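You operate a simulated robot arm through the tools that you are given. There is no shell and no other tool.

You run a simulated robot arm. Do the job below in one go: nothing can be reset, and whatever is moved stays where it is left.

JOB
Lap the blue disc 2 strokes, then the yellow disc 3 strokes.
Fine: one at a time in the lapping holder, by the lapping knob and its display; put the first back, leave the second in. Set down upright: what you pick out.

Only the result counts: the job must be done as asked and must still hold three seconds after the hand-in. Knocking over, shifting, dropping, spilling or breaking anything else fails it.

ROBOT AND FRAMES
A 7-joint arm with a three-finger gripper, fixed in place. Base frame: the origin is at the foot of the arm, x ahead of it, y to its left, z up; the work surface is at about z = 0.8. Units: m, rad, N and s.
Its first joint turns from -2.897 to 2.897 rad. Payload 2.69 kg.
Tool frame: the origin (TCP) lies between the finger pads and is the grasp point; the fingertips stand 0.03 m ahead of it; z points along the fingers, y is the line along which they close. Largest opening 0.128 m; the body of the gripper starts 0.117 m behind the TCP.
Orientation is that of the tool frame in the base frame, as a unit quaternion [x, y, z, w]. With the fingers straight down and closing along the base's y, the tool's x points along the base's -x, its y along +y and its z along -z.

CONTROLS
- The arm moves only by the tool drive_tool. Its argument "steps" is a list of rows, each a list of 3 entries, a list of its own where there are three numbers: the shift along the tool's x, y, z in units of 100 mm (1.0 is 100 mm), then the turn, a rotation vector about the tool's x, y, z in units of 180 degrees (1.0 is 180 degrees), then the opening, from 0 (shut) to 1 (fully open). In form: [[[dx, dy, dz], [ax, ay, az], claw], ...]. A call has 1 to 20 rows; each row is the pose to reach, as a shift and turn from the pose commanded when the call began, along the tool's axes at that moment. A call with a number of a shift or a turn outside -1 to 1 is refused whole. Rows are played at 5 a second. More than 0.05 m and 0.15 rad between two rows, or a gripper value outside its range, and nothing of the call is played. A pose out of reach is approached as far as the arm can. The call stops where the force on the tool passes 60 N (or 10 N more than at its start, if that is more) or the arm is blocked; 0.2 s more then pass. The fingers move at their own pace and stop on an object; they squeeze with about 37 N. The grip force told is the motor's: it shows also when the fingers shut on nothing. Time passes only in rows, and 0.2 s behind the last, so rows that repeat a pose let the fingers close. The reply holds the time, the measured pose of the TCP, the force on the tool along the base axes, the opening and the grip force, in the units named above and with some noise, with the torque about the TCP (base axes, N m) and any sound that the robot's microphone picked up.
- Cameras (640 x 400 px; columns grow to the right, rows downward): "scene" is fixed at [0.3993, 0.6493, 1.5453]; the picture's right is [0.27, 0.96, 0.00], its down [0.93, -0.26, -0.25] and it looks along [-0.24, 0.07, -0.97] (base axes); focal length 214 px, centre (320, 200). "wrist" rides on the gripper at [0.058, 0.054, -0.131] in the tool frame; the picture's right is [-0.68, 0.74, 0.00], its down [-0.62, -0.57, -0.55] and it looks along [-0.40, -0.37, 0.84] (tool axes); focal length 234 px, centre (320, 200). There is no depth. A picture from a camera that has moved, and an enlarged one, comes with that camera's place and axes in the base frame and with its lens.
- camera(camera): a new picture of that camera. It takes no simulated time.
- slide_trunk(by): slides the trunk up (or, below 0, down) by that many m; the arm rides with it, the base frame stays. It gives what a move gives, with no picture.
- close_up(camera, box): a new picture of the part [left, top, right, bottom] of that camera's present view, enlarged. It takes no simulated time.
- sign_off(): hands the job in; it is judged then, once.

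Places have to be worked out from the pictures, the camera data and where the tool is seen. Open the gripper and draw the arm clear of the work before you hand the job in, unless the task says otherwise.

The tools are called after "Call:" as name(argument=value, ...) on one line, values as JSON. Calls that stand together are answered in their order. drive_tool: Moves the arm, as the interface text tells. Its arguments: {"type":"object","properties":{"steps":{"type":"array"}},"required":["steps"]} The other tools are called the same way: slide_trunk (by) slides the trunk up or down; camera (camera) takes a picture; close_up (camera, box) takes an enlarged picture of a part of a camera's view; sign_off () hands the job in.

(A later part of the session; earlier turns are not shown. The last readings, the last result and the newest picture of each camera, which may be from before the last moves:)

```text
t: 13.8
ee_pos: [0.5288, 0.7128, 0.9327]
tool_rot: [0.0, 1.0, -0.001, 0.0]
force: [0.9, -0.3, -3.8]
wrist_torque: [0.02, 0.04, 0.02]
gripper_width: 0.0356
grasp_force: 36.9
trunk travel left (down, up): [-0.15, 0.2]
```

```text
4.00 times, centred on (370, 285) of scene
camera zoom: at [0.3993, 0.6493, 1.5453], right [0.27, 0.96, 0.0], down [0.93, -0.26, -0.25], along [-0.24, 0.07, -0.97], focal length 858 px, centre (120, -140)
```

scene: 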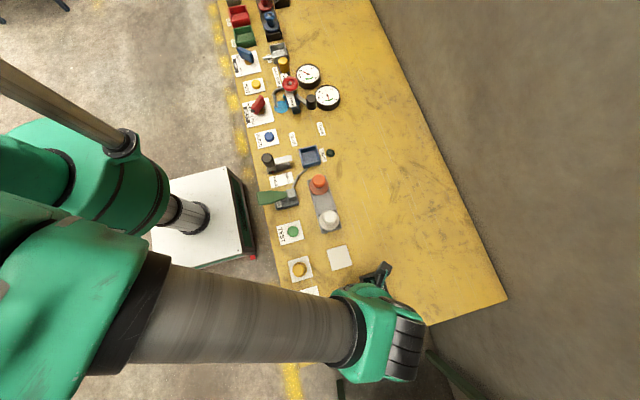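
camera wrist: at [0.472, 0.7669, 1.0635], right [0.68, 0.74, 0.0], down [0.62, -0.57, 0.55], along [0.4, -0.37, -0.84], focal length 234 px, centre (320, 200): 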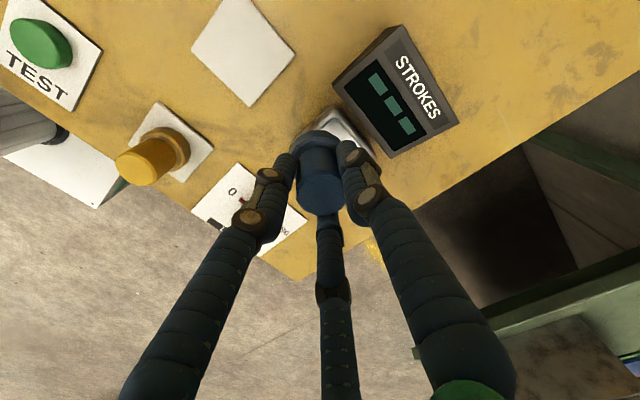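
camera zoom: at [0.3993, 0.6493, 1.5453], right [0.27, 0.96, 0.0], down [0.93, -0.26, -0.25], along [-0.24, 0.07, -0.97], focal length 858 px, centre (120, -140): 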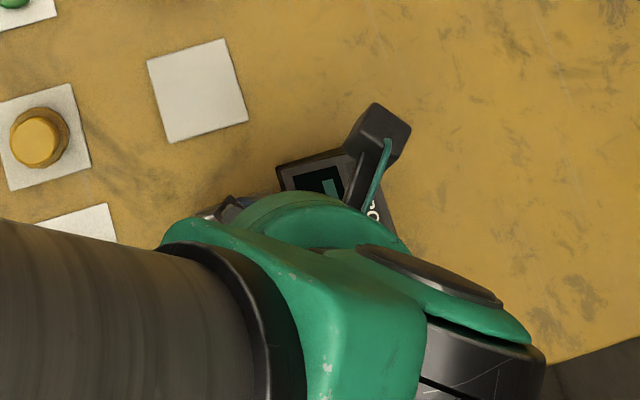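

By both cameras the holder's centre is at about (0.551, 0.711) in the hand's frame, and the disc hangs within 1 mm of the TCP. I move over it and lower until the flange is just at the rim, then look.

Call:
drive_tool(steps=[[[-0.1, -0.005, 0], [0, 0, 0], 0.15], [[-0.214, -0.005, 0], [0, 0, 0], 0.15], [[-0.214, -0.005, 0.12], [0, 0, 0], 0.15], [[-0.214, -0.005, 0.24], [0, 0, 0], 0.15], [[-0.214, -0.005, 0.36], [0, 0, 0], 0.15], [[-0.214, -0.005, 0.36], [0, 0, 0], 0.15]])

Call:
close_up(camera="wrist", box=[250, 90, 410, 210])

Call:
camera(camera="wrist")

```text
t: 15.2
ee_pos: [0.5491, 0.7131, 0.8985]
tool_rot: [0.0, 1.0, 0.0, 0.0]
force: [0.5, -0.3, -3.6]
wrist_torque: [0.01, 0.04, 0.02]
gripper_width: 0.0354
grasp_force: 36.9
trunk travel left (down, up): [-0.15, 0.2]
```

```text
3.33 times, centred on (330, 150) of wrist
camera zoom: at [0.4938, 0.7673, 1.0283], right [0.68, 0.74, 0.0], down [0.62, -0.57, 0.55], along [0.4, -0.37, -0.84], focal length 781 px, centre (287, 367)
```

zoom: 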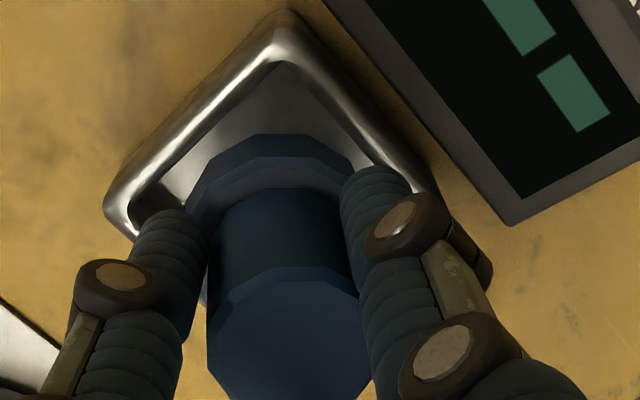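

```text
taken
camera wrist: at [0.4938, 0.7673, 1.0283], right [0.68, 0.74, 0.0], down [0.62, -0.57, 0.55], along [0.4, -0.37, -0.84], focal length 234 px, centre (320, 200)
```

wrist: 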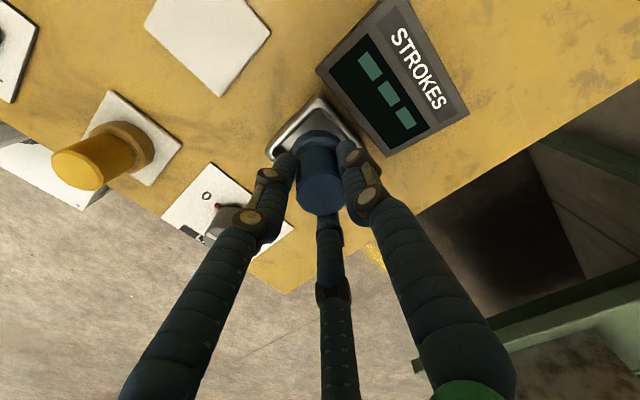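

The flange sits inside the rim's outline with roughly even margins; I nudge about 1.5 mm towards −y and lower 20 mm into the cup.

Call:
drive_tool(steps=[[[0.005, -0.015, 0], [0, 0, 0], 0.15], [[0.005, -0.015, 0.05], [0, 0, 0], 0.15], [[0.005, -0.015, 0.1], [0, 0, 0], 0.15], [[0.005, -0.015, 0.15], [0, 0, 0], 0.15], [[0.005, -0.015, 0.2], [0, 0, 0], 0.15], [[0.005, -0.015, 0.2], [0, 0, 0], 0.15]])

Call:
close_up(camera="wrist", box=[250, 90, 410, 210])

```text
t: 16.6
ee_pos: [0.5504, 0.7096, 0.8784]
tool_rot: [0.0, 1.0, 0.0, 0.0]
force: [0.3, -0.6, -1.8]
wrist_torque: [0.02, -0.05, 0.03]
gripper_width: 0.0354
grasp_force: 36.6
trunk travel left (down, up): [-0.15, 0.2]
```

```text
3.33 times, centred on (330, 150) of wrist
camera zoom: at [0.4939, 0.7636, 1.0088], right [0.68, 0.74, 0.0], down [0.62, -0.57, 0.55], along [0.4, -0.37, -0.84], focal length 781 px, centre (287, 367)
```

zoom: 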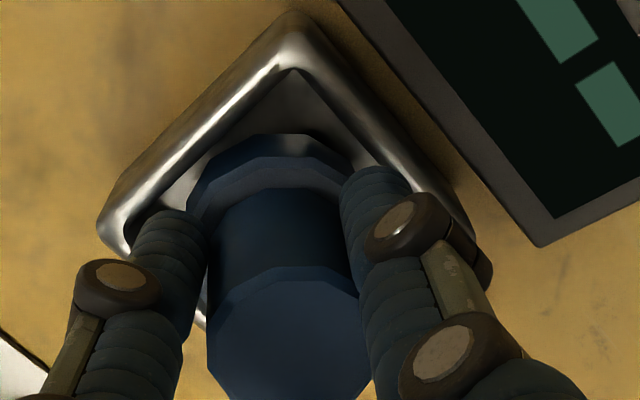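

The arm's own position jitter put it about 2 mm towards −y. I correct by +1.5 mm in y and −1 mm in x, and lower another 6 mm.

Call:
drive_tool(steps=[[[0.01, 0.015, 0], [0, 0, 0], 0.15], [[0.01, 0.015, 0.02], [0, 0, 0], 0.15], [[0.01, 0.015, 0.04], [0, 0, 0], 0.15], [[0.01, 0.015, 0.06], [0, 0, 0], 0.15], [[0.01, 0.015, 0.06], [0, 0, 0], 0.15]])

Call:
close_up(camera="wrist", box=[250, 90, 410, 210])

```text
t: 17.8
ee_pos: [0.5502, 0.7119, 0.8724]
tool_rot: [0.001, 1.0, 0.0, 0.0]
force: [-0.9, 0.0, -3.4]
wrist_torque: [0.03, 0.02, 0.0]
gripper_width: 0.0355
grasp_force: 36.9
trunk travel left (down, up): [-0.15, 0.2]
```

```text
3.33 times, centred on (330, 150) of wrist
camera zoom: at [0.4929, 0.7658, 1.0027], right [0.68, 0.74, 0.0], down [0.62, -0.57, 0.55], along [0.4, -0.37, -0.84], focal length 781 px, centre (287, 367)
```

zoom: 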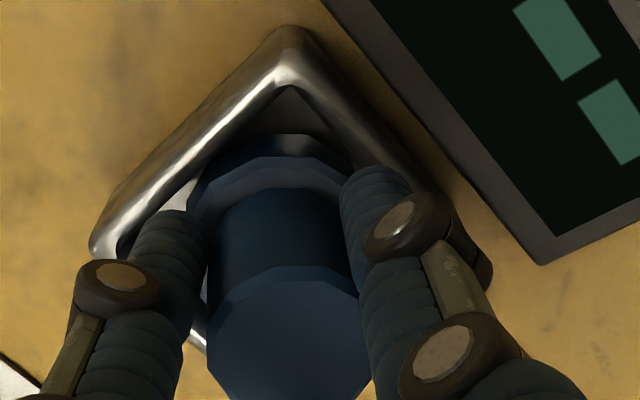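

No contact yet (load still −3.4 N), and the flange is well inside the cup. I lower in 2 mm rows, a further 6 mm.

Call:
drive_tool(steps=[[[0, 0, 0.02], [0, 0, 0], 0.15], [[0, 0, 0.04], [0, 0, 0], 0.15], [[0, 0, 0.04], [0, 0, 0], 0.15]])

```text
t: 18.6
ee_pos: [0.5482, 0.7119, 0.8686]
tool_rot: [0.001, 1.0, 0.001, 0.0]
force: [0.8, 1.5, -3.0]
wrist_torque: [0.02, 0.0, 0.01]
gripper_width: 0.0355
grasp_force: 36.9
trunk travel left (down, up): [-0.15, 0.2]
```

Still hanging free (−3.0 N); I lower 2 mm more and check again.

Call:
drive_tool(steps=[[[0, 0, 0.01], [0, 0, 0], 0.15], [[0, 0, 0.02], [0, 0, 0], 0.15], [[0, 0, 0.02], [0, 0, 0], 0.15]])

Call:
close_up(camera="wrist", box=[250, 90, 410, 210])

```text
t: 19.4
ee_pos: [0.5482, 0.711, 0.8656]
tool_rot: [0.002, 1.0, 0.0, 0.0]
force: [1.8, -0.7, -3.7]
wrist_torque: [-0.03, -0.01, -0.02]
gripper_width: 0.0356
grasp_force: 37.6
trunk travel left (down, up): [-0.15, 0.2]
```

```text
3.33 times, centred on (330, 150) of wrist
camera zoom: at [0.4921, 0.766, 0.9955], right [0.68, 0.74, 0.0], down [0.62, -0.57, 0.55], along [0.4, -0.37, -0.84], focal length 781 px, centre (287, 367)
```

zoom: 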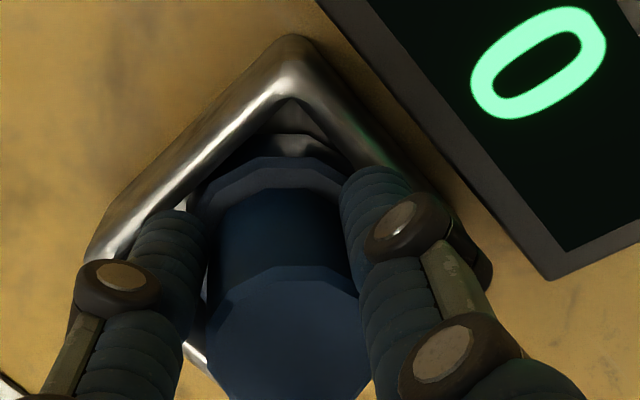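

The display has lit up with "0", so the disc is recognised in the holder. The load has not come off yet, so I lower 2 mm more.

Call:
drive_tool(steps=[[[0, 0, 0.01], [0, 0, 0], 0.15], [[0, 0, 0.02], [0, 0, 0], 0.15], [[0, 0, 0.02], [0, 0, 0], 0.15]])

```text
t: 20.2
ee_pos: [0.5486, 0.7111, 0.8637]
tool_rot: [0.0, 1.0, 0.0, 0.0]
force: [-1.3, -0.7, 1.0]
wrist_torque: [0.0, 0.08, -0.01]
gripper_width: 0.0354
grasp_force: 36.8
trunk travel left (down, up): [-0.15, 0.2]
```

The vertical force has turned to +1.0 N, so the disc rests on the holder's floor. I open to about 55 mm and rise straight up.

Call:
drive_tool(steps=[[[0, 0, 0], [0, 0, 0], 0.3], [[0, 0, 0], [0, 0, 0], 0.4], [[0, 0, 0], [0, 0, 0], 0.43], [[0, 0, -0.1], [0, 0, 0], 0.43], [[0, 0, -0.25], [0, 0, 0], 0.43], [[0, 0, -0.4], [0, 0, 0], 0.43], [[0, 0, -0.6], [0, 0, 0], 0.43], [[0, 0, -0.8], [0, 0, 0], 0.43], [[0, 0, -0.8], [0, 0, 0], 0.43]])

Call:
camera(camera="wrist")

Call:
close_up(camera="wrist", box=[250, 70, 450, 200])

```text
t: 22.2
ee_pos: [0.5493, 0.7116, 0.9433]
tool_rot: [0.001, 1.0, 0.0, 0.0]
force: [0.8, 0.0, 0.3]
wrist_torque: [0.03, 0.0, 0.01]
gripper_width: 0.0552
grasp_force: 0.0
trunk travel left (down, up): [-0.15, 0.2]
```

```text
taken
camera wrist: at [0.4925, 0.7669, 1.0742], right [0.68, 0.74, 0.0], down [0.62, -0.57, 0.55], along [0.4, -0.37, -0.84], focal length 234 px, centre (320, 200)
```

wrist: 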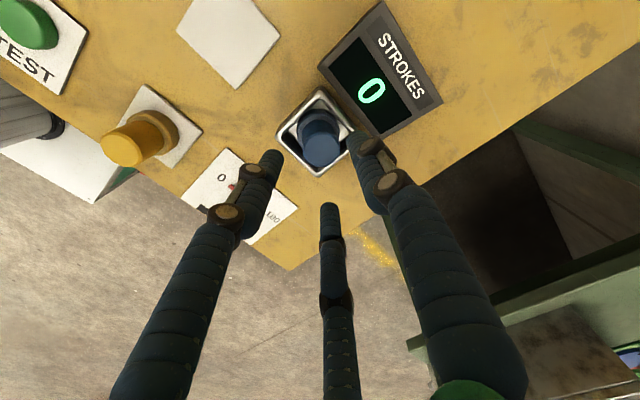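

```text
3.08 times, centred on (350, 135) of wrist
camera zoom: at [0.4925, 0.7669, 1.0742], right [0.68, 0.74, 0.0], down [0.62, -0.57, 0.55], along [0.4, -0.37, -0.84], focal length 720 px, centre (228, 400)
```

zoom: 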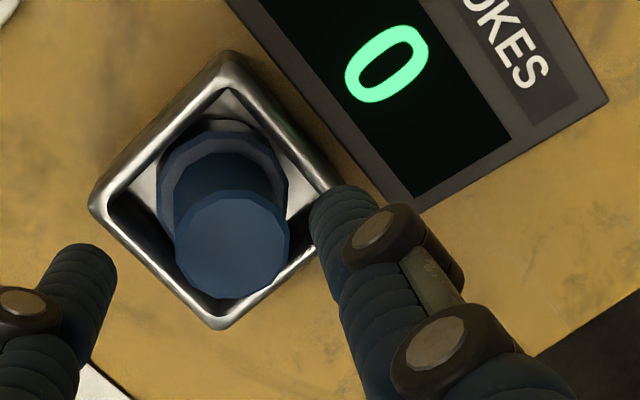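

The blue disc is upright in the holder and the display shows 0. I now travel at height to the LAP knob, expected at about (0.5515, 0.5755) in the hand's frame.

Call:
drive_tool(steps=[[[0, -0.25, -0.05], [0, 0, 0], 0.5], [[0, -0.5, -0.05], [0, 0, 0], 0.5], [[0, -0.75, -0.05], [0, 0, 0], 0.5], [[0, -1.0, -0.05], [0, 0, 0], 0.5], [[0, -1.0, -0.05], [0, 0, 0], 0.5]])

Call:
camera(camera="wrist")

Call:
camera(camera="scene")

```text
t: 23.4
ee_pos: [0.548, 0.6098, 0.9484]
tool_rot: [0.001, 1.0, 0.001, 0.0]
force: [-0.1, 0.1, 0.0]
wrist_torque: [0.03, -0.03, 0.01]
gripper_width: 0.0641
grasp_force: 0.1
trunk travel left (down, up): [-0.15, 0.2]
```

```text
taken
camera wrist: at [0.4915, 0.6641, 1.0789], right [0.68, 0.74, 0.0], down [0.62, -0.57, 0.55], along [0.4, -0.37, -0.84], focal length 234 px, centre (320, 200)
```

wrist: 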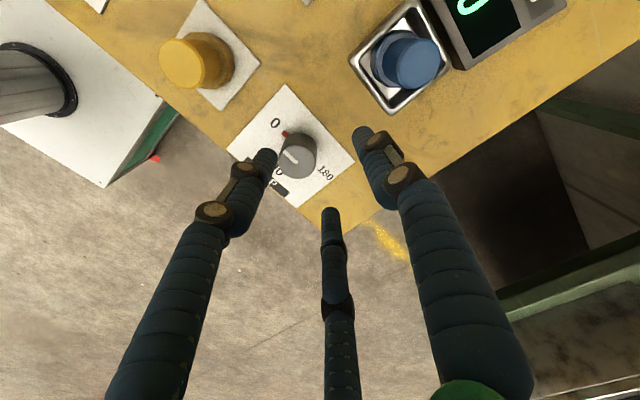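

```text
taken
```

scene: 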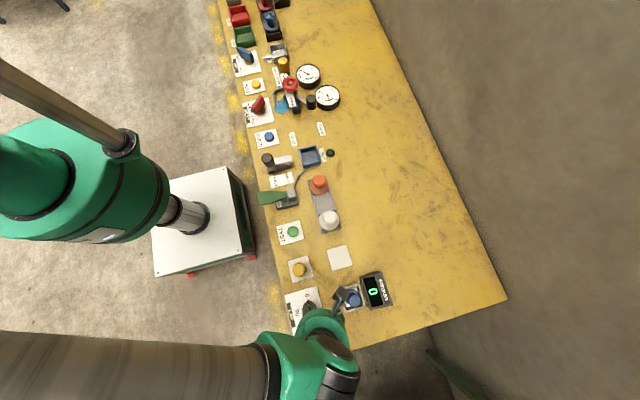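

The fixed camera can read the display ("0") in this pose. I enlarge the knob in the hand view to fix its axis.

Call:
close_up(camera="wrist", box=[220, 80, 380, 210])

Call:
close_up(camera="scene", box=[280, 265, 400, 345])

```text
3.08 times, centred on (300, 145) of wrist
camera zoom: at [0.4915, 0.6641, 1.0789], right [0.68, 0.74, 0.0], down [0.62, -0.57, 0.55], along [0.4, -0.37, -0.84], focal length 720 px, centre (382, 369)
```

zoom: 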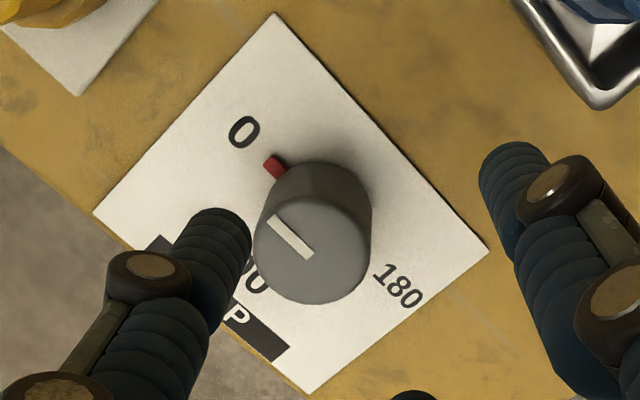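

```text
5.00 times, centred on (340, 305) of scene
camera zoom: at [0.3993, 0.6493, 1.5453], right [0.27, 0.96, 0.0], down [0.93, -0.26, -0.25], along [-0.24, 0.07, -0.97], focal length 1072 px, centre (220, -325)
```

zoom: 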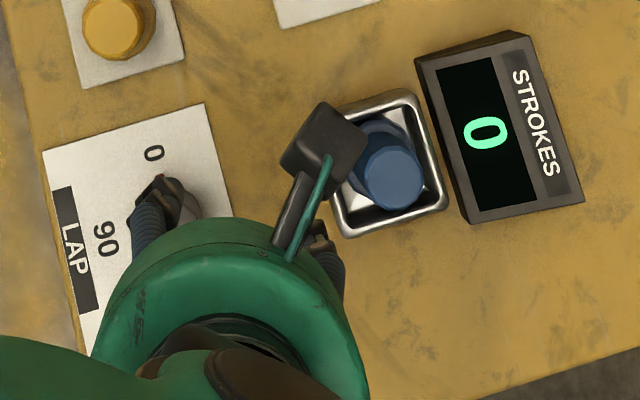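

The knob axis comes out at (0.5516, 0.5753) with its top at z about 0.841 and about 42 mm across. I move over it and lower to z about 0.89 to recheck.

Call:
drive_tool(steps=[[[-0.028, -0.18, 0], [0, 0, 0], 0.5], [[-0.028, -0.344, 0], [0, 0, 0], 0.5], [[-0.028, -0.344, 0.2], [0, 0, 0], 0.5], [[-0.028, -0.344, 0.4], [0, 0, 0], 0.5], [[-0.028, -0.344, 0.58], [0, 0, 0], 0.5], [[-0.028, -0.344, 0.58], [0, 0, 0], 0.5]])

Call:
close_up(camera="wrist", box=[240, 90, 400, 260])

```text
t: 24.8
ee_pos: [0.5522, 0.5771, 0.8877]
tool_rot: [0.0, 1.0, -0.001, 0.0]
force: [-0.4, -0.5, 0.1]
wrist_torque: [-0.04, 0.01, -0.01]
gripper_width: 0.064
grasp_force: 0.0
trunk travel left (down, up): [-0.15, 0.2]
```

```text
2.35 times, centred on (320, 175) of wrist
camera zoom: at [0.4949, 0.6308, 1.0188], right [0.68, 0.74, 0.0], down [0.62, -0.57, 0.55], along [0.4, -0.37, -0.84], focal length 551 px, centre (320, 259)
```

zoom: 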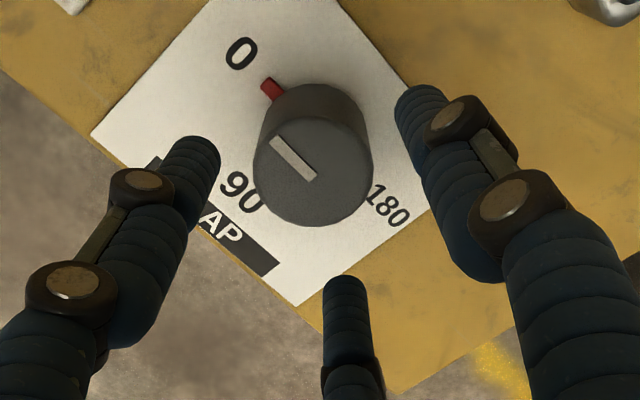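

The knob is centred under the hand. I enlarge the small red mark at 0 to judge its height before the fingers go down around the knob.

Call:
close_up(camera="wrist", box=[280, 110, 350, 160])

Call:
close_up(camera="wrist", box=[265, 150, 355, 215])

```text
8.00 times, centred on (315, 135) of wrist
camera zoom: at [0.4949, 0.6308, 1.0188], right [0.68, 0.74, 0.0], down [0.62, -0.57, 0.55], along [0.4, -0.37, -0.84], focal length 1873 px, centre (360, 720)
```

zoom: 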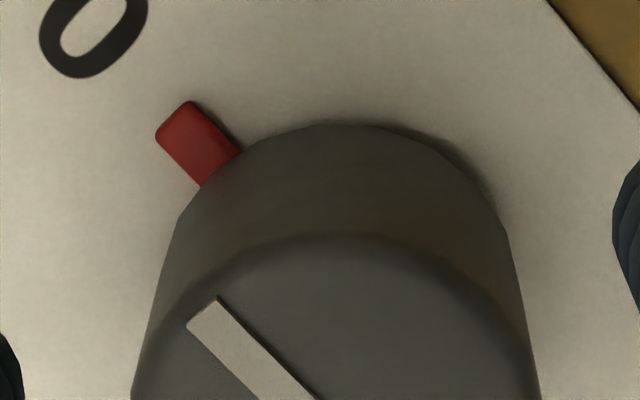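

```text
6.15 times, centred on (310, 182) of wrist
camera zoom: at [0.4949, 0.6308, 1.0188], right [0.68, 0.74, 0.0], down [0.62, -0.57, 0.55], along [0.4, -0.37, -0.84], focal length 1441 px, centre (382, 308)
```

zoom: 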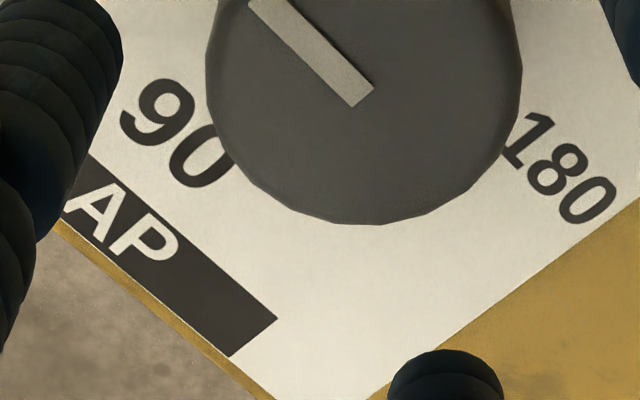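

The red mark is a thin bar at the knob's foot, so tips at z about 0.817 will clear it. I lower onto the knob and close.

Call:
drive_tool(steps=[[[0.005, -0.01, 0.1], [0, 0, 0], 0.5], [[0.005, -0.01, 0.2], [0, 0, 0], 0.5], [[0.005, -0.01, 0.3], [0, 0, 0], 0.5], [[0.005, -0.01, 0.41], [0, 0, 0], 0.5], [[0.005, -0.01, 0.41], [0, 0, 0], 0.5], [[0.005, -0.01, 0.41], [0, 0, 0], 0.4], [[0.005, -0.01, 0.41], [0, 0, 0], 0.3], [[0.005, -0.01, 0.41], [0, 0, 0], 0.2], [[0.005, -0.01, 0.41], [0, 0, 0], 0.2]])

Call:
camera(camera="wrist")

Call:
close_up(camera="scene", box=[280, 265, 400, 345])

```text
t: 26.8
ee_pos: [0.5503, 0.576, 0.8485]
tool_rot: [0.0, 1.0, -0.001, 0.0]
force: [-0.4, -0.7, 0.0]
wrist_torque: [-0.06, 0.04, 0.03]
gripper_width: 0.0422
grasp_force: 13.1
trunk travel left (down, up): [-0.15, 0.2]
```

```text
taken
camera wrist: at [0.4934, 0.6299, 0.9797], right [0.68, 0.74, 0.0], down [0.62, -0.57, 0.55], along [0.4, -0.37, -0.84], focal length 234 px, centre (320, 200)
```

wrist: 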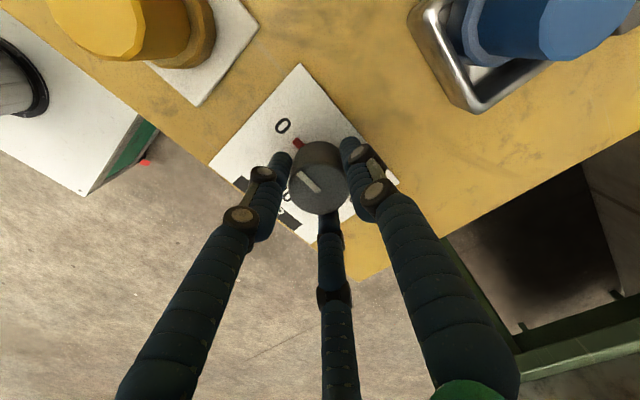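

```text
5.00 times, centred on (340, 305) of scene
camera zoom: at [0.3993, 0.6493, 1.5453], right [0.27, 0.96, 0.0], down [0.93, -0.26, -0.25], along [-0.24, 0.07, -0.97], focal length 1072 px, centre (220, -325)
```

zoom: 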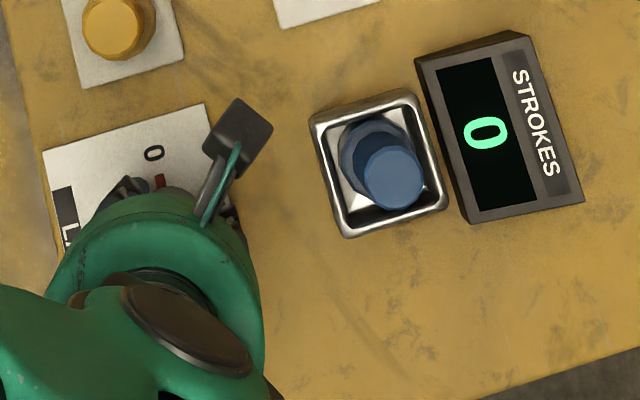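

The knob is gripped (42.2 mm). I turn it a first 22 degrees anticlockwise seen from above (towards 90, about −z of the tool) and check pointer and display.

Call:
drive_tool(steps=[[[0, 0, 0], [0, 0, 0], 0.2], [[0, 0, 0], [0, 0, -0.04], 0.2], [[0, 0, 0], [0, 0, -0.08], 0.2], [[0, 0, 0], [0, 0, -0.12], 0.2], [[0, 0, 0], [0, 0, -0.12], 0.2]])

Call:
camera(camera="wrist")

Call:
close_up(camera="scene", box=[280, 265, 400, 345])

```text
t: 28.0
ee_pos: [0.5499, 0.5749, 0.8485]
tool_rot: [-0.187, 0.982, 0.0, -0.001]
force: [-6.8, -7.2, 2.5]
wrist_torque: [-0.25, 0.2, -0.01]
gripper_width: 0.0408
grasp_force: 45.0
trunk travel left (down, up): [-0.15, 0.2]
```

```text
taken
camera wrist: at [0.4778, 0.604, 0.9797], right [0.36, 0.93, 0.0], down [0.78, -0.3, 0.55], along [0.51, -0.2, -0.84], focal length 234 px, centre (320, 200)
```

wrist: 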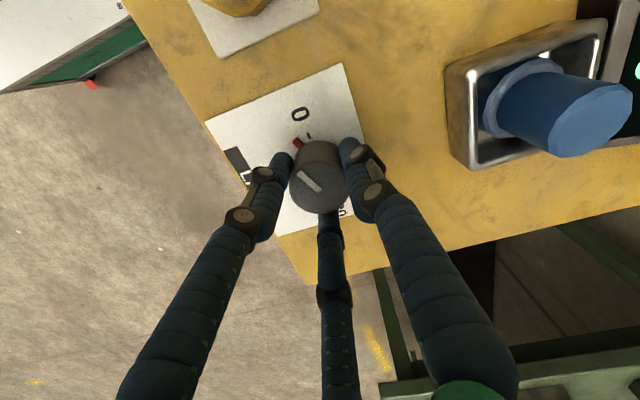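

```text
5.00 times, centred on (340, 305) of scene
camera zoom: at [0.3993, 0.6493, 1.5453], right [0.27, 0.96, 0.0], down [0.93, -0.26, -0.25], along [-0.24, 0.07, -0.97], focal length 1072 px, centre (220, -325)
```

zoom: 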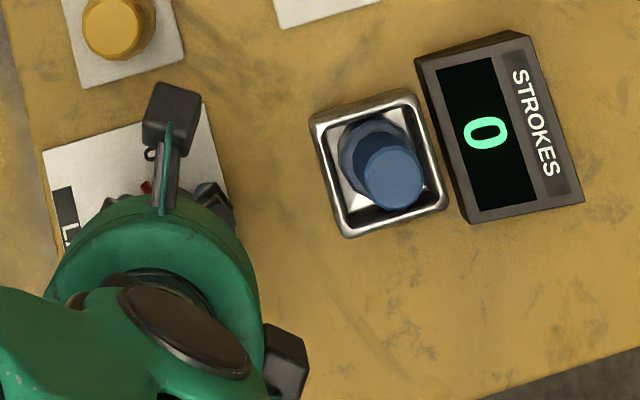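

The red pointer turns with the knob, so the grip is not slipping, and the display still reads 0. I continue to about 90 degrees.

Call:
drive_tool(steps=[[[0, 0, 0], [0, 0, -0.04], 0.2], [[0, 0, 0], [0, 0, -0.08], 0.2], [[0, 0, 0], [0, 0, -0.12], 0.2], [[0, 0, 0], [0, 0, -0.16], 0.2], [[0, 0, 0], [0, 0, -0.2], 0.2], [[0, 0, 0], [0, 0, -0.24], 0.2], [[0, 0, 0], [0, 0, -0.28], 0.2], [[0, 0, 0], [0, 0, -0.32], 0.2], [[0, 0, 0], [0, 0, -0.36], 0.2], [[0, 0, 0], [0, 0, -0.38], 0.2], [[0, 0, 0], [0, 0, -0.38], 0.2]])

Call:
camera(camera="wrist")

Call:
close_up(camera="scene", box=[280, 265, 400, 345])

```text
t: 30.4
ee_pos: [0.5503, 0.5749, 0.8484]
tool_rot: [0.707, -0.707, 0.0, 0.001]
force: [-23.2, -27.9, 0.0]
wrist_torque: [-0.84, 0.72, 0.04]
gripper_width: 0.0411
grasp_force: 44.6
trunk travel left (down, up): [-0.15, 0.2]
```

```text
taken
camera wrist: at [0.4981, 0.5172, 0.9798], right [-0.74, 0.68, 0.0], down [0.57, 0.62, 0.55], along [0.37, 0.4, -0.84], focal length 234 px, centre (320, 200)
```

wrist: 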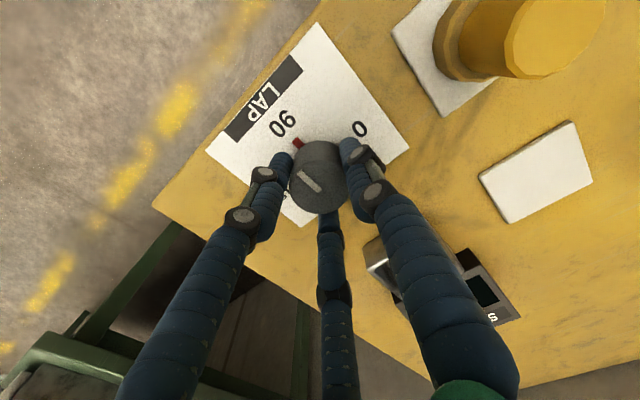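

```text
5.00 times, centred on (340, 305) of scene
camera zoom: at [0.3993, 0.6493, 1.5453], right [0.27, 0.96, 0.0], down [0.93, -0.26, -0.25], along [-0.24, 0.07, -0.97], focal length 1072 px, centre (220, -325)
```

zoom: 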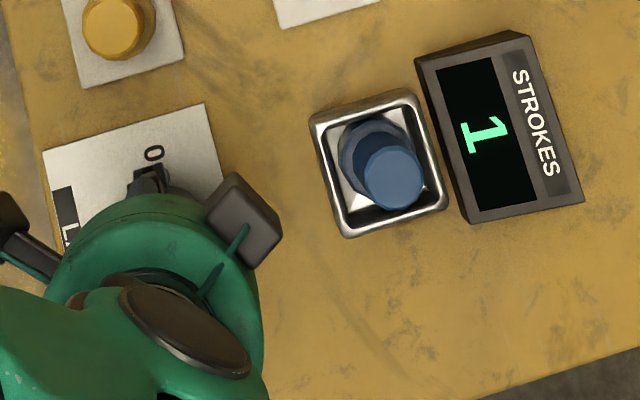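

The display jumped to 1 by 90 degrees. A lateral force of about 36 N has built up because the grip is slightly off the knob's axis, so I nudge the hand about 1 mm towards (−x,−y) to relieve it before turning on.

Call:
drive_tool(steps=[[[0.005, 0.005, 0], [0, 0, 0], 0.2], [[0.01, 0.01, 0], [0, 0, 0], 0.2], [[0.01, 0.01, 0], [0, 0, 0], 0.2]])

Call:
close_up(camera="scene", box=[280, 265, 400, 345])

```text
t: 31.2
ee_pos: [0.5493, 0.5763, 0.8495]
tool_rot: [0.707, -0.707, 0.0, 0.0]
force: [-11.7, -17.9, -13.7]
wrist_torque: [-0.24, -0.08, 0.01]
gripper_width: 0.0412
grasp_force: 45.2
trunk travel left (down, up): [-0.15, 0.2]
```

```text
5.00 times, centred on (340, 305) of scene
camera zoom: at [0.3993, 0.6493, 1.5453], right [0.27, 0.96, 0.0], down [0.93, -0.26, -0.25], along [-0.24, 0.07, -0.97], focal length 1072 px, centre (220, -325)
```

zoom: 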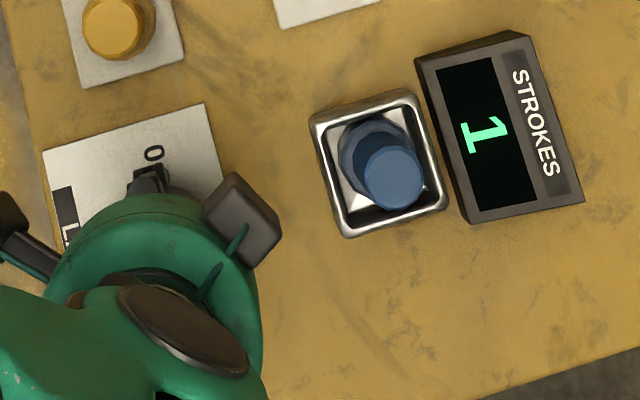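

The lateral force has halved. I nudge a bit more in the same direction and slightly down, then check again.

Call:
drive_tool(steps=[[[0.008, 0.005, 0.005], [0, 0, 0], 0.2], [[0.015, 0.01, 0.008], [0, 0, 0], 0.2], [[0.015, 0.01, 0.008], [0, 0, 0], 0.2]])

```text
t: 32.0
ee_pos: [0.5499, 0.5752, 0.8495]
tool_rot: [0.708, -0.707, 0.0, -0.002]
force: [-9.8, -3.0, -8.7]
wrist_torque: [0.12, 0.23, 0.0]
gripper_width: 0.041
grasp_force: 45.4
trunk travel left (down, up): [-0.15, 0.2]
```

The side force is now about 10 N. I turn on in small portions, to about 130 degrees, and read the display.

Call:
drive_tool(steps=[[[0, 0, 0], [0, 0, -0.04], 0.2], [[0, 0, 0], [0, 0, -0.08], 0.2], [[0, 0, 0], [0, 0, -0.12], 0.2], [[0, 0, 0], [0, 0, -0.16], 0.2], [[0, 0, 0], [0, 0, -0.2], 0.2], [[0, 0, 0], [0, 0, -0.22], 0.2], [[0, 0, 0], [0, 0, -0.22], 0.2]])

Call:
camera(camera="wrist")

Call:
close_up(camera="scene", box=[280, 265, 400, 345])

```text
t: 33.6
ee_pos: [0.5504, 0.5753, 0.8491]
tool_rot: [0.905, -0.426, 0.001, -0.001]
force: [0.5, 13.0, -1.9]
wrist_torque: [0.53, -0.09, 0.02]
gripper_width: 0.041
grasp_force: 45.0
trunk travel left (down, up): [-0.15, 0.2]
```

```text
taken
camera wrist: at [0.5474, 0.4958, 0.9797], right [-1.0, 0.05, 0.0], down [0.04, 0.83, 0.55], along [0.03, 0.55, -0.84], focal length 234 px, centre (320, 200)
```

wrist: 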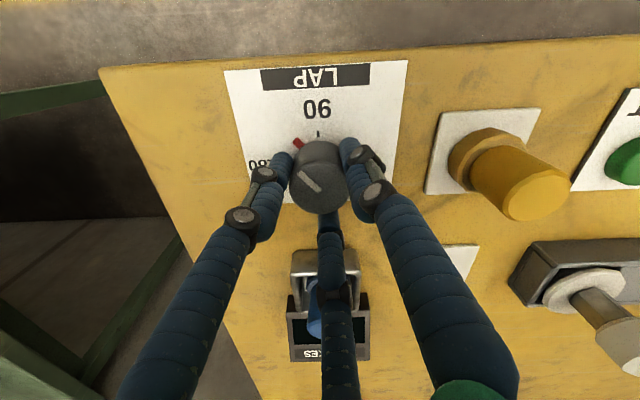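

```text
5.00 times, centred on (340, 305) of scene
camera zoom: at [0.3993, 0.6493, 1.5453], right [0.27, 0.96, 0.0], down [0.93, -0.26, -0.25], along [-0.24, 0.07, -0.97], focal length 1072 px, centre (220, -325)
```

zoom: 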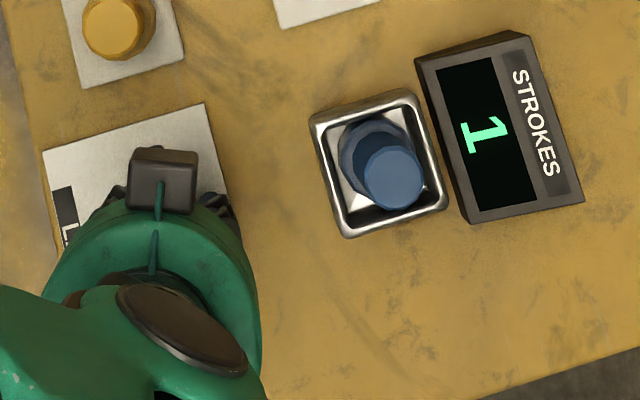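

At about 130 degrees the display still reads 1 and forces are small. I go on to about 160 degrees and read again.

Call:
drive_tool(steps=[[[0, 0, 0], [0, 0, -0.04], 0.2], [[0, 0, 0], [0, 0, -0.08], 0.2], [[0, 0, 0], [0, 0, -0.12], 0.2], [[0, 0, 0], [0, 0, -0.16], 0.2], [[0, 0, 0], [0, 0, -0.17], 0.2], [[0, 0, 0], [0, 0, -0.17], 0.2]])

Call:
close_up(camera="scene", box=[280, 265, 400, 345])

```text
t: 35.0
ee_pos: [0.5506, 0.5746, 0.849]
tool_rot: [0.985, -0.173, 0.0, 0.0]
force: [7.7, 11.1, 1.5]
wrist_torque: [-0.01, -0.09, 0.02]
gripper_width: 0.041
grasp_force: 44.9
trunk travel left (down, up): [-0.15, 0.2]
```

```text
5.00 times, centred on (340, 305) of scene
camera zoom: at [0.3993, 0.6493, 1.5453], right [0.27, 0.96, 0.0], down [0.93, -0.26, -0.25], along [-0.24, 0.07, -0.97], focal length 1072 px, centre (220, -325)
```

zoom: 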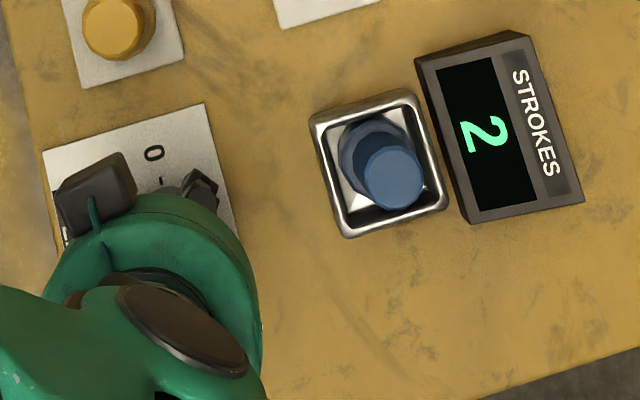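

The display reads 2, so the blue disc is lapped as asked. I stop turning at once, open the fingers and rise straight up off the knob.

Call:
drive_tool(steps=[[[0, 0, 0], [0, 0, 0], 0.35], [[0, 0, 0], [0, 0, 0], 0.45], [[0, 0, 0], [0, 0, 0], 0.5], [[0, 0, -0.15], [0, 0, 0], 0.5], [[0, 0, -0.35], [0, 0, 0], 0.5], [[0, 0, -0.55], [0, 0, 0], 0.5], [[0, 0, -0.75], [0, 0, 0], 0.5], [[0, 0, -0.95], [0, 0, 0], 0.5], [[0, 0, -0.95], [0, 0, 0], 0.5]])

Call:
camera(camera="wrist")

Call:
close_up(camera="scene", box=[280, 265, 400, 345])

```text
t: 37.0
ee_pos: [0.5482, 0.5725, 0.9427]
tool_rot: [0.985, -0.171, -0.001, 0.0]
force: [0.8, 0.0, 0.1]
wrist_torque: [0.01, 0.01, 0.01]
gripper_width: 0.0641
grasp_force: 0.1
trunk travel left (down, up): [-0.15, 0.2]
```

```text
taken
camera wrist: at [0.5875, 0.5021, 1.074], right [-0.89, -0.46, 0.0], down [-0.39, 0.74, 0.55], along [-0.25, 0.49, -0.84], focal length 234 px, centre (320, 200)
```

wrist: 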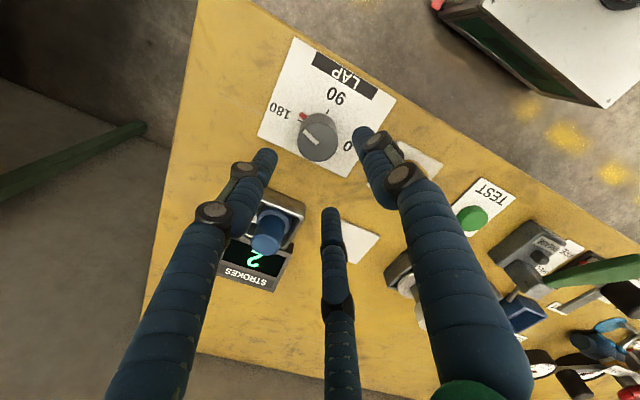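

```text
5.00 times, centred on (340, 305) of scene
camera zoom: at [0.3993, 0.6493, 1.5453], right [0.27, 0.96, 0.0], down [0.93, -0.26, -0.25], along [-0.24, 0.07, -0.97], focal length 1072 px, centre (220, -325)
```

zoom: 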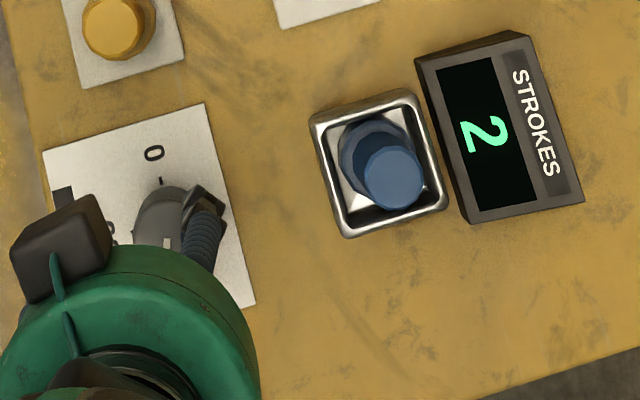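

The knob stays at about 160 degrees and the display holds 2. I rotate the hand back to its first heading in the free air so I can handle the discs with the same view as before.

Call:
drive_tool(steps=[[[0, 0, -0.05], [0, 0, 0.0445], 0.5], [[0, 0, -0.05], [0, 0, 0.089], 0.5], [[0, 0, -0.05], [0, 0, 0.1335], 0.5], [[0, 0, -0.05], [0, 0, 0.178], 0.5], [[0, 0, -0.05], [0, 0, 0.2225], 0.5], [[0, 0, -0.05], [0, 0, 0.267], 0.5], [[0, 0, -0.05], [0, 0, 0.3115], 0.5], [[0, 0, -0.05], [0, 0, 0.356], 0.5], [[0, 0, -0.05], [0, 0, 0.4005], 0.5], [[0, 0, -0.05], [0, 0, 0.445], 0.5], [[0, 0, -0.05], [0, 0, 0.4895], 0.5], [[0, 0, -0.05], [0, 0, 0.534], 0.5], [[0, 0, -0.05], [0, 0, 0.5785], 0.5], [[0, 0, -0.05], [0, 0, 0.623], 0.5], [[0, 0, -0.05], [0, 0, 0.6675], 0.5], [[0, 0, -0.05], [0, 0, 0.712], 0.5], [[0, 0, -0.05], [0, 0, 0.7565], 0.5], [[0, 0, -0.05], [0, 0, 0.801], 0.5], [[0, 0, -0.05], [0, 0, 0.8455], 0.5], [[0, 0, -0.05], [0, 0, 0.89], 0.5]])

Call:
camera(camera="wrist")

```text
t: 41.2
ee_pos: [0.5464, 0.5728, 0.9485]
tool_rot: [0.001, 1.0, 0.0, 0.0]
force: [0.1, -0.4, -0.2]
wrist_torque: [-0.01, 0.0, -0.01]
gripper_width: 0.0641
grasp_force: 0.1
trunk travel left (down, up): [-0.15, 0.2]
```

```text
taken
camera wrist: at [0.4919, 0.6276, 1.0797], right [0.68, 0.73, 0.0], down [0.61, -0.57, 0.55], along [0.4, -0.37, -0.84], focal length 234 px, centre (320, 200)
```

wrist: 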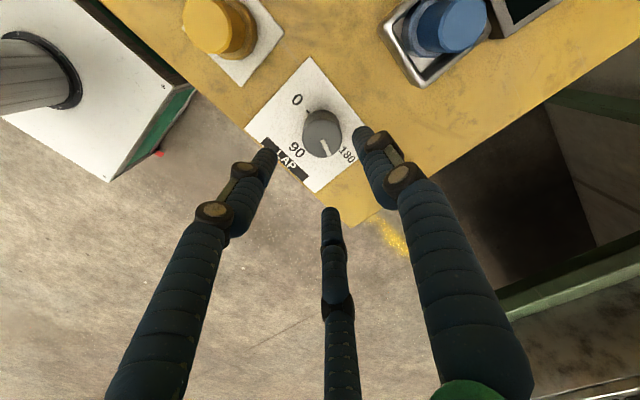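

Heading restored. I travel back at height towards the holder to pick the blue disc up again.

Call:
drive_tool(steps=[[[0, 0.25, 0], [0, 0, 0], 0.5], [[0, 0.5, 0], [0, 0, 0], 0.5], [[0, 0.75, 0], [0, 0, 0], 0.5], [[0, 1.0, 0], [0, 0, 0], 0.5], [[0, 1.0, 0], [0, 0, 0], 0.5]])

Call:
drive_tool(steps=[[[-0.01, 0.2, 0], [0, 0, 0], 0.5], [[-0.01, 0.38, 0], [0, 0, 0], 0.5], [[-0.01, 0.38, 0.15], [0, 0, 0], 0.5], [[-0.01, 0.38, 0.3], [0, 0, 0], 0.5], [[-0.01, 0.38, 0.3], [0, 0, 0], 0.5]])

Call:
close_up(camera="wrist", box=[240, 90, 400, 230])

```text
t: 42.4
ee_pos: [0.548, 0.6746, 0.9461]
tool_rot: [0.0, 1.0, 0.0, 0.0]
force: [-0.2, 0.9, -0.9]
wrist_torque: [-0.03, -0.05, 0.01]
gripper_width: 0.0639
grasp_force: 0.1
trunk travel left (down, up): [-0.15, 0.2]
```

```text
t: 43.6
ee_pos: [0.551, 0.7115, 0.918]
tool_rot: [0.001, 1.0, 0.001, 0.0]
force: [0.2, -0.5, 0.1]
wrist_torque: [0.0, 0.01, 0.02]
gripper_width: 0.0642
grasp_force: 0.1
trunk travel left (down, up): [-0.15, 0.2]
```

```text
2.86 times, centred on (320, 160) of wrist
camera zoom: at [0.495, 0.7663, 1.0488], right [0.68, 0.74, 0.0], down [0.62, -0.57, 0.55], along [0.4, -0.37, -0.84], focal length 669 px, centre (320, 314)
```

zoom: 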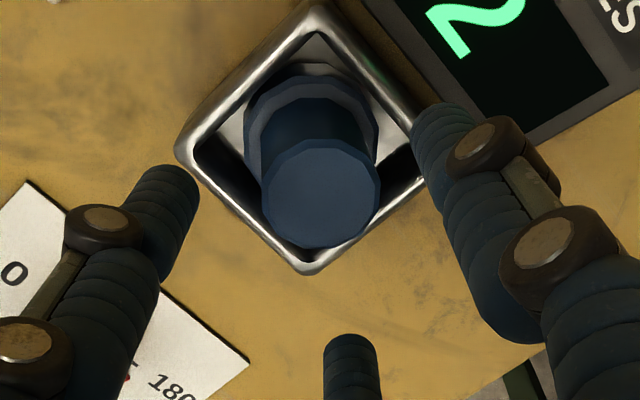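

The blue disc is within about 1 mm of the TCP, display still 2. I narrow the opening to 55 mm (to keep off the display), centre, and go down to the same grip height as before.

Call:
drive_tool(steps=[[[-0.01, 0.005, 0], [0, 0, 0], 0.42], [[-0.01, 0.005, 0.15], [0, 0, 0], 0.42], [[-0.01, 0.005, 0.3], [0, 0, 0], 0.42], [[-0.01, 0.005, 0.42], [0, 0, 0], 0.42], [[-0.01, 0.005, 0.53], [0, 0, 0], 0.42], [[-0.01, 0.005, 0.53], [0, 0, 0], 0.42]])

Call:
close_up(camera="wrist", box=[240, 90, 400, 260])

```text
t: 45.0
ee_pos: [0.5526, 0.7115, 0.8669]
tool_rot: [0.001, 1.0, 0.001, 0.0]
force: [-0.4, -0.7, 0.3]
wrist_torque: [0.0, 0.04, 0.02]
gripper_width: 0.0537
grasp_force: 0.2
trunk travel left (down, up): [-0.15, 0.2]
```

```text
2.35 times, centred on (320, 175) of wrist
camera zoom: at [0.4962, 0.7661, 0.9968], right [0.68, 0.74, 0.0], down [0.62, -0.57, 0.55], along [0.4, -0.37, -0.84], focal length 551 px, centre (320, 259)
```

zoom: 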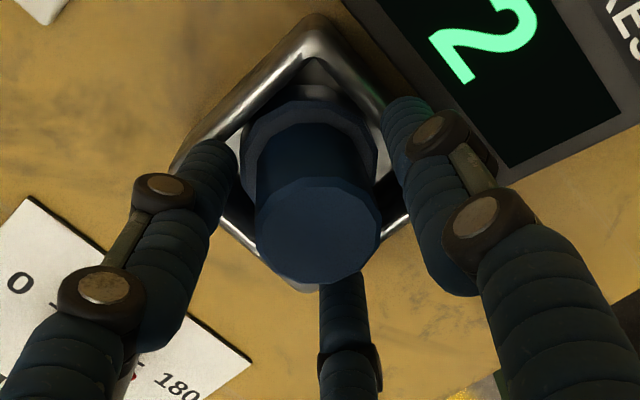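

The stem is centred between the fingers with no contact. I close on it.

Call:
drive_tool(steps=[[[0, 0, 0.01], [0, 0, 0], 0.35], [[0, 0, 0.01], [0, 0, 0], 0.28], [[0, 0, 0.01], [0, 0, 0], 0.2], [[0, 0, 0.01], [0, 0, 0], 0.15], [[0, 0, 0.01], [0, 0, 0], 0.15], [[0, 0, 0.01], [0, 0, 0], 0.15]])

```text
t: 46.4
ee_pos: [0.553, 0.7108, 0.8656]
tool_rot: [0.0, 1.0, 0.0, -0.001]
force: [-1.1, 0.5, 1.1]
wrist_torque: [0.0, 0.12, 0.0]
gripper_width: 0.0353
grasp_force: 36.8
trunk travel left (down, up): [-0.15, 0.2]
```

Gripped at 35.3 mm and 36.8 N. I lift straight up out of the cup by about 65 mm and check.

Call:
drive_tool(steps=[[[0, 0, -0.05], [0, 0, 0], 0.15], [[0, 0, -0.12], [0, 0, 0], 0.15], [[0, 0, -0.25], [0, 0, 0], 0.15], [[0, 0, -0.4], [0, 0, 0], 0.15], [[0, 0, -0.55], [0, 0, 0], 0.15], [[0, 0, -0.65], [0, 0, 0], 0.15], [[0, 0, -0.65], [0, 0, 0], 0.15]])

Call:
camera(camera="wrist")

Call:
close_up(camera="wrist", box=[240, 90, 400, 260])

```text
t: 48.0
ee_pos: [0.5514, 0.7118, 0.929]
tool_rot: [0.0, 1.0, 0.0, 0.0]
force: [0.7, -0.3, -2.7]
wrist_torque: [-0.02, 0.0, 0.03]
gripper_width: 0.0355
grasp_force: 36.8
trunk travel left (down, up): [-0.15, 0.2]
```

```text
taken
camera wrist: at [0.4946, 0.7667, 1.0601], right [0.68, 0.74, 0.0], down [0.62, -0.57, 0.55], along [0.4, -0.37, -0.84], focal length 234 px, centre (320, 200)
```

wrist: 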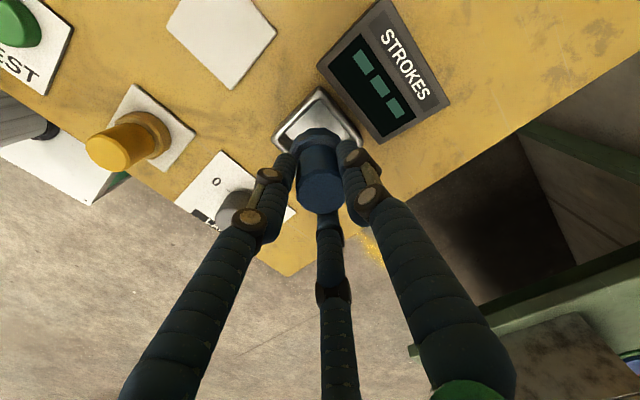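

```text
2.35 times, centred on (320, 175) of wrist
camera zoom: at [0.4946, 0.7667, 1.0601], right [0.68, 0.74, 0.0], down [0.62, -0.57, 0.55], along [0.4, -0.37, -0.84], focal length 551 px, centre (320, 259)
```

zoom: 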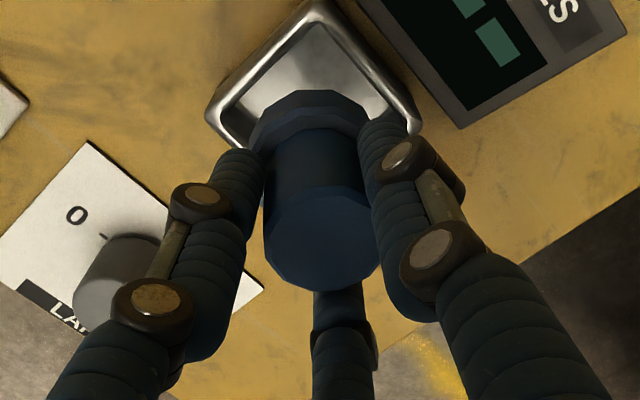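

The display went blank as the disc left, and the disc hangs straight. I carry it −x back to its pad, centre about (0.4258, 0.7114).

Call:
drive_tool(steps=[[[0.25, 0, 0], [0, 0, 0], 0.15], [[0.5, 0, 0], [0, 0, 0], 0.15], [[0.75, 0, 0], [0, 0, 0], 0.15], [[1.0, 0, 0], [0, 0, 0], 0.15], [[1.0, 0, 0], [0, 0, 0], 0.15]])

Call:
drive_tool(steps=[[[0.13, 0, 0], [0, 0, 0], 0.15], [[0.267, -0.005, 0], [0, 0, 0], 0.15], [[0.267, -0.005, 0.15], [0, 0, 0], 0.15], [[0.267, -0.005, 0.3], [0, 0, 0], 0.15], [[0.267, -0.005, 0.4], [0, 0, 0], 0.15], [[0.267, -0.005, 0.4], [0, 0, 0], 0.15]])

Call:
close_up(camera="wrist", box=[240, 90, 400, 260])

Call:
close_up(camera="wrist", box=[260, 90, 390, 180])

```text
t: 49.2
ee_pos: [0.45, 0.7116, 0.9309]
tool_rot: [0.0, 1.0, 0.001, -0.001]
force: [-0.5, 0.1, -2.6]
wrist_torque: [0.01, -0.04, 0.01]
gripper_width: 0.0359
grasp_force: 36.8
trunk travel left (down, up): [-0.15, 0.2]
```

```text
t: 50.6
ee_pos: [0.4241, 0.7114, 0.8901]
tool_rot: [0.0, 1.0, 0.0, 0.0]
force: [-0.3, 0.3, -3.9]
wrist_torque: [0.0, -0.01, -0.01]
gripper_width: 0.0357
grasp_force: 37.0
trunk travel left (down, up): [-0.15, 0.2]
```

```text
2.35 times, centred on (320, 175) of wrist
camera zoom: at [0.3672, 0.7657, 1.0204], right [0.68, 0.74, 0.0], down [0.62, -0.57, 0.55], along [0.4, -0.37, -0.84], focal length 551 px, centre (320, 259)
```

zoom: 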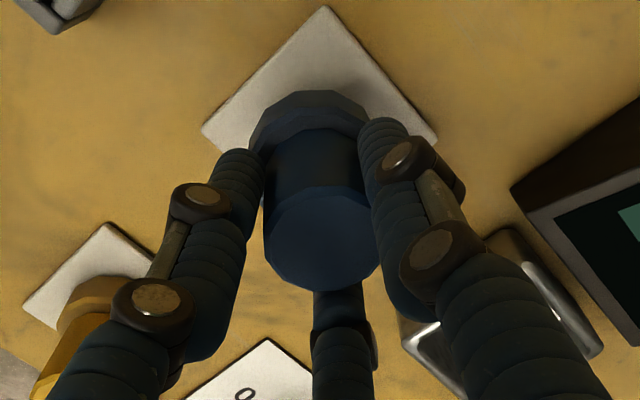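

```text
4.44 times, centred on (325, 135) of wrist
camera zoom: at [0.3672, 0.7657, 1.0204], right [0.68, 0.74, 0.0], down [0.62, -0.57, 0.55], along [0.4, -0.37, -0.84], focal length 1041 px, centre (298, 489)
```

zoom: 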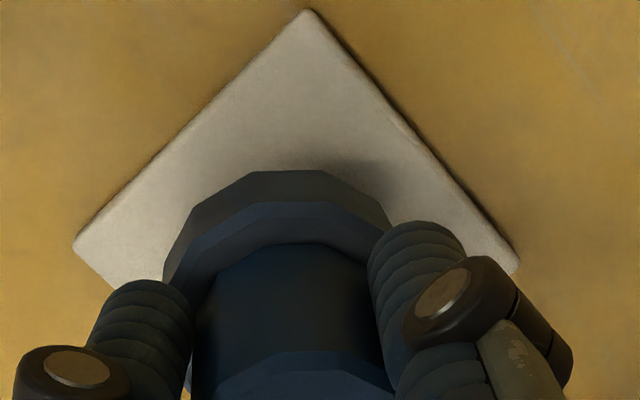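

The disc hangs over its pad within 2 mm; I shift +1.5 mm in x and lower to just above the pad.

Call:
drive_tool(steps=[[[-0.015, 0, 0.05], [0, 0, 0], 0.15], [[-0.015, 0, 0.1], [0, 0, 0], 0.15], [[-0.015, 0, 0.15], [0, 0, 0], 0.15], [[-0.015, 0, 0.2], [0, 0, 0], 0.15], [[-0.015, 0, 0.2], [0, 0, 0], 0.15]])

Call:
drive_tool(steps=[[[0, 0, 0.01], [0, 0, 0], 0.15], [[0, 0, 0.02], [0, 0, 0], 0.15], [[0, 0, 0.025], [0, 0, 0], 0.15], [[0, 0, 0.025], [0, 0, 0], 0.15]])

Call:
close_up(camera="wrist", box=[260, 90, 390, 180])

```text
t: 51.8
ee_pos: [0.4281, 0.7127, 0.8705]
tool_rot: [-0.001, 1.0, -0.001, 0.0]
force: [-0.5, 0.0, -3.3]
wrist_torque: [-0.04, 0.0, -0.02]
gripper_width: 0.0356
grasp_force: 37.0
trunk travel left (down, up): [-0.15, 0.2]
```

```text
t: 52.8
ee_pos: [0.4267, 0.7113, 0.867]
tool_rot: [0.0, 1.0, 0.0, 0.0]
force: [0.0, 0.1, -2.9]
wrist_torque: [0.02, 0.0, 0.0]
gripper_width: 0.0356
grasp_force: 37.6
trunk travel left (down, up): [-0.15, 0.2]
```

```text
4.44 times, centred on (325, 135) of wrist
camera zoom: at [0.3697, 0.7662, 0.9976], right [0.68, 0.74, 0.0], down [0.62, -0.57, 0.55], along [0.4, -0.37, -0.84], focal length 1041 px, centre (298, 489)
```

zoom: 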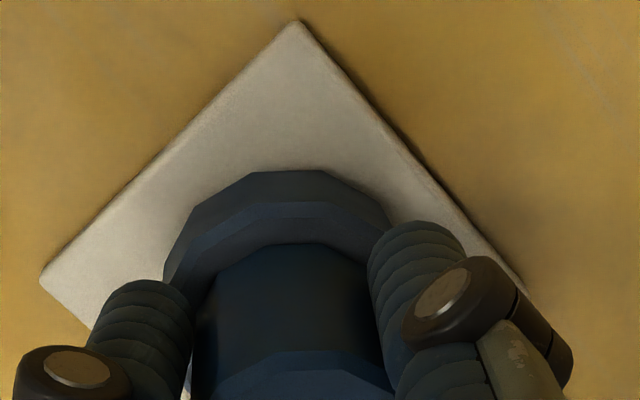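

Nearly down. I lower 2 mm more and read the force.

Call:
drive_tool(steps=[[[0, 0, 0.01], [0, 0, 0], 0.15], [[0, 0, 0.02], [0, 0, 0], 0.15], [[0, 0, 0.02], [0, 0, 0], 0.15]])

```text
t: 53.6
ee_pos: [0.4261, 0.7113, 0.8658]
tool_rot: [0.0, 1.0, 0.0, 0.0]
force: [-0.5, 2.6, 3.7]
wrist_torque: [0.14, 0.0, -0.02]
gripper_width: 0.0354
grasp_force: 37.1
trunk travel left (down, up): [-0.15, 0.2]
```

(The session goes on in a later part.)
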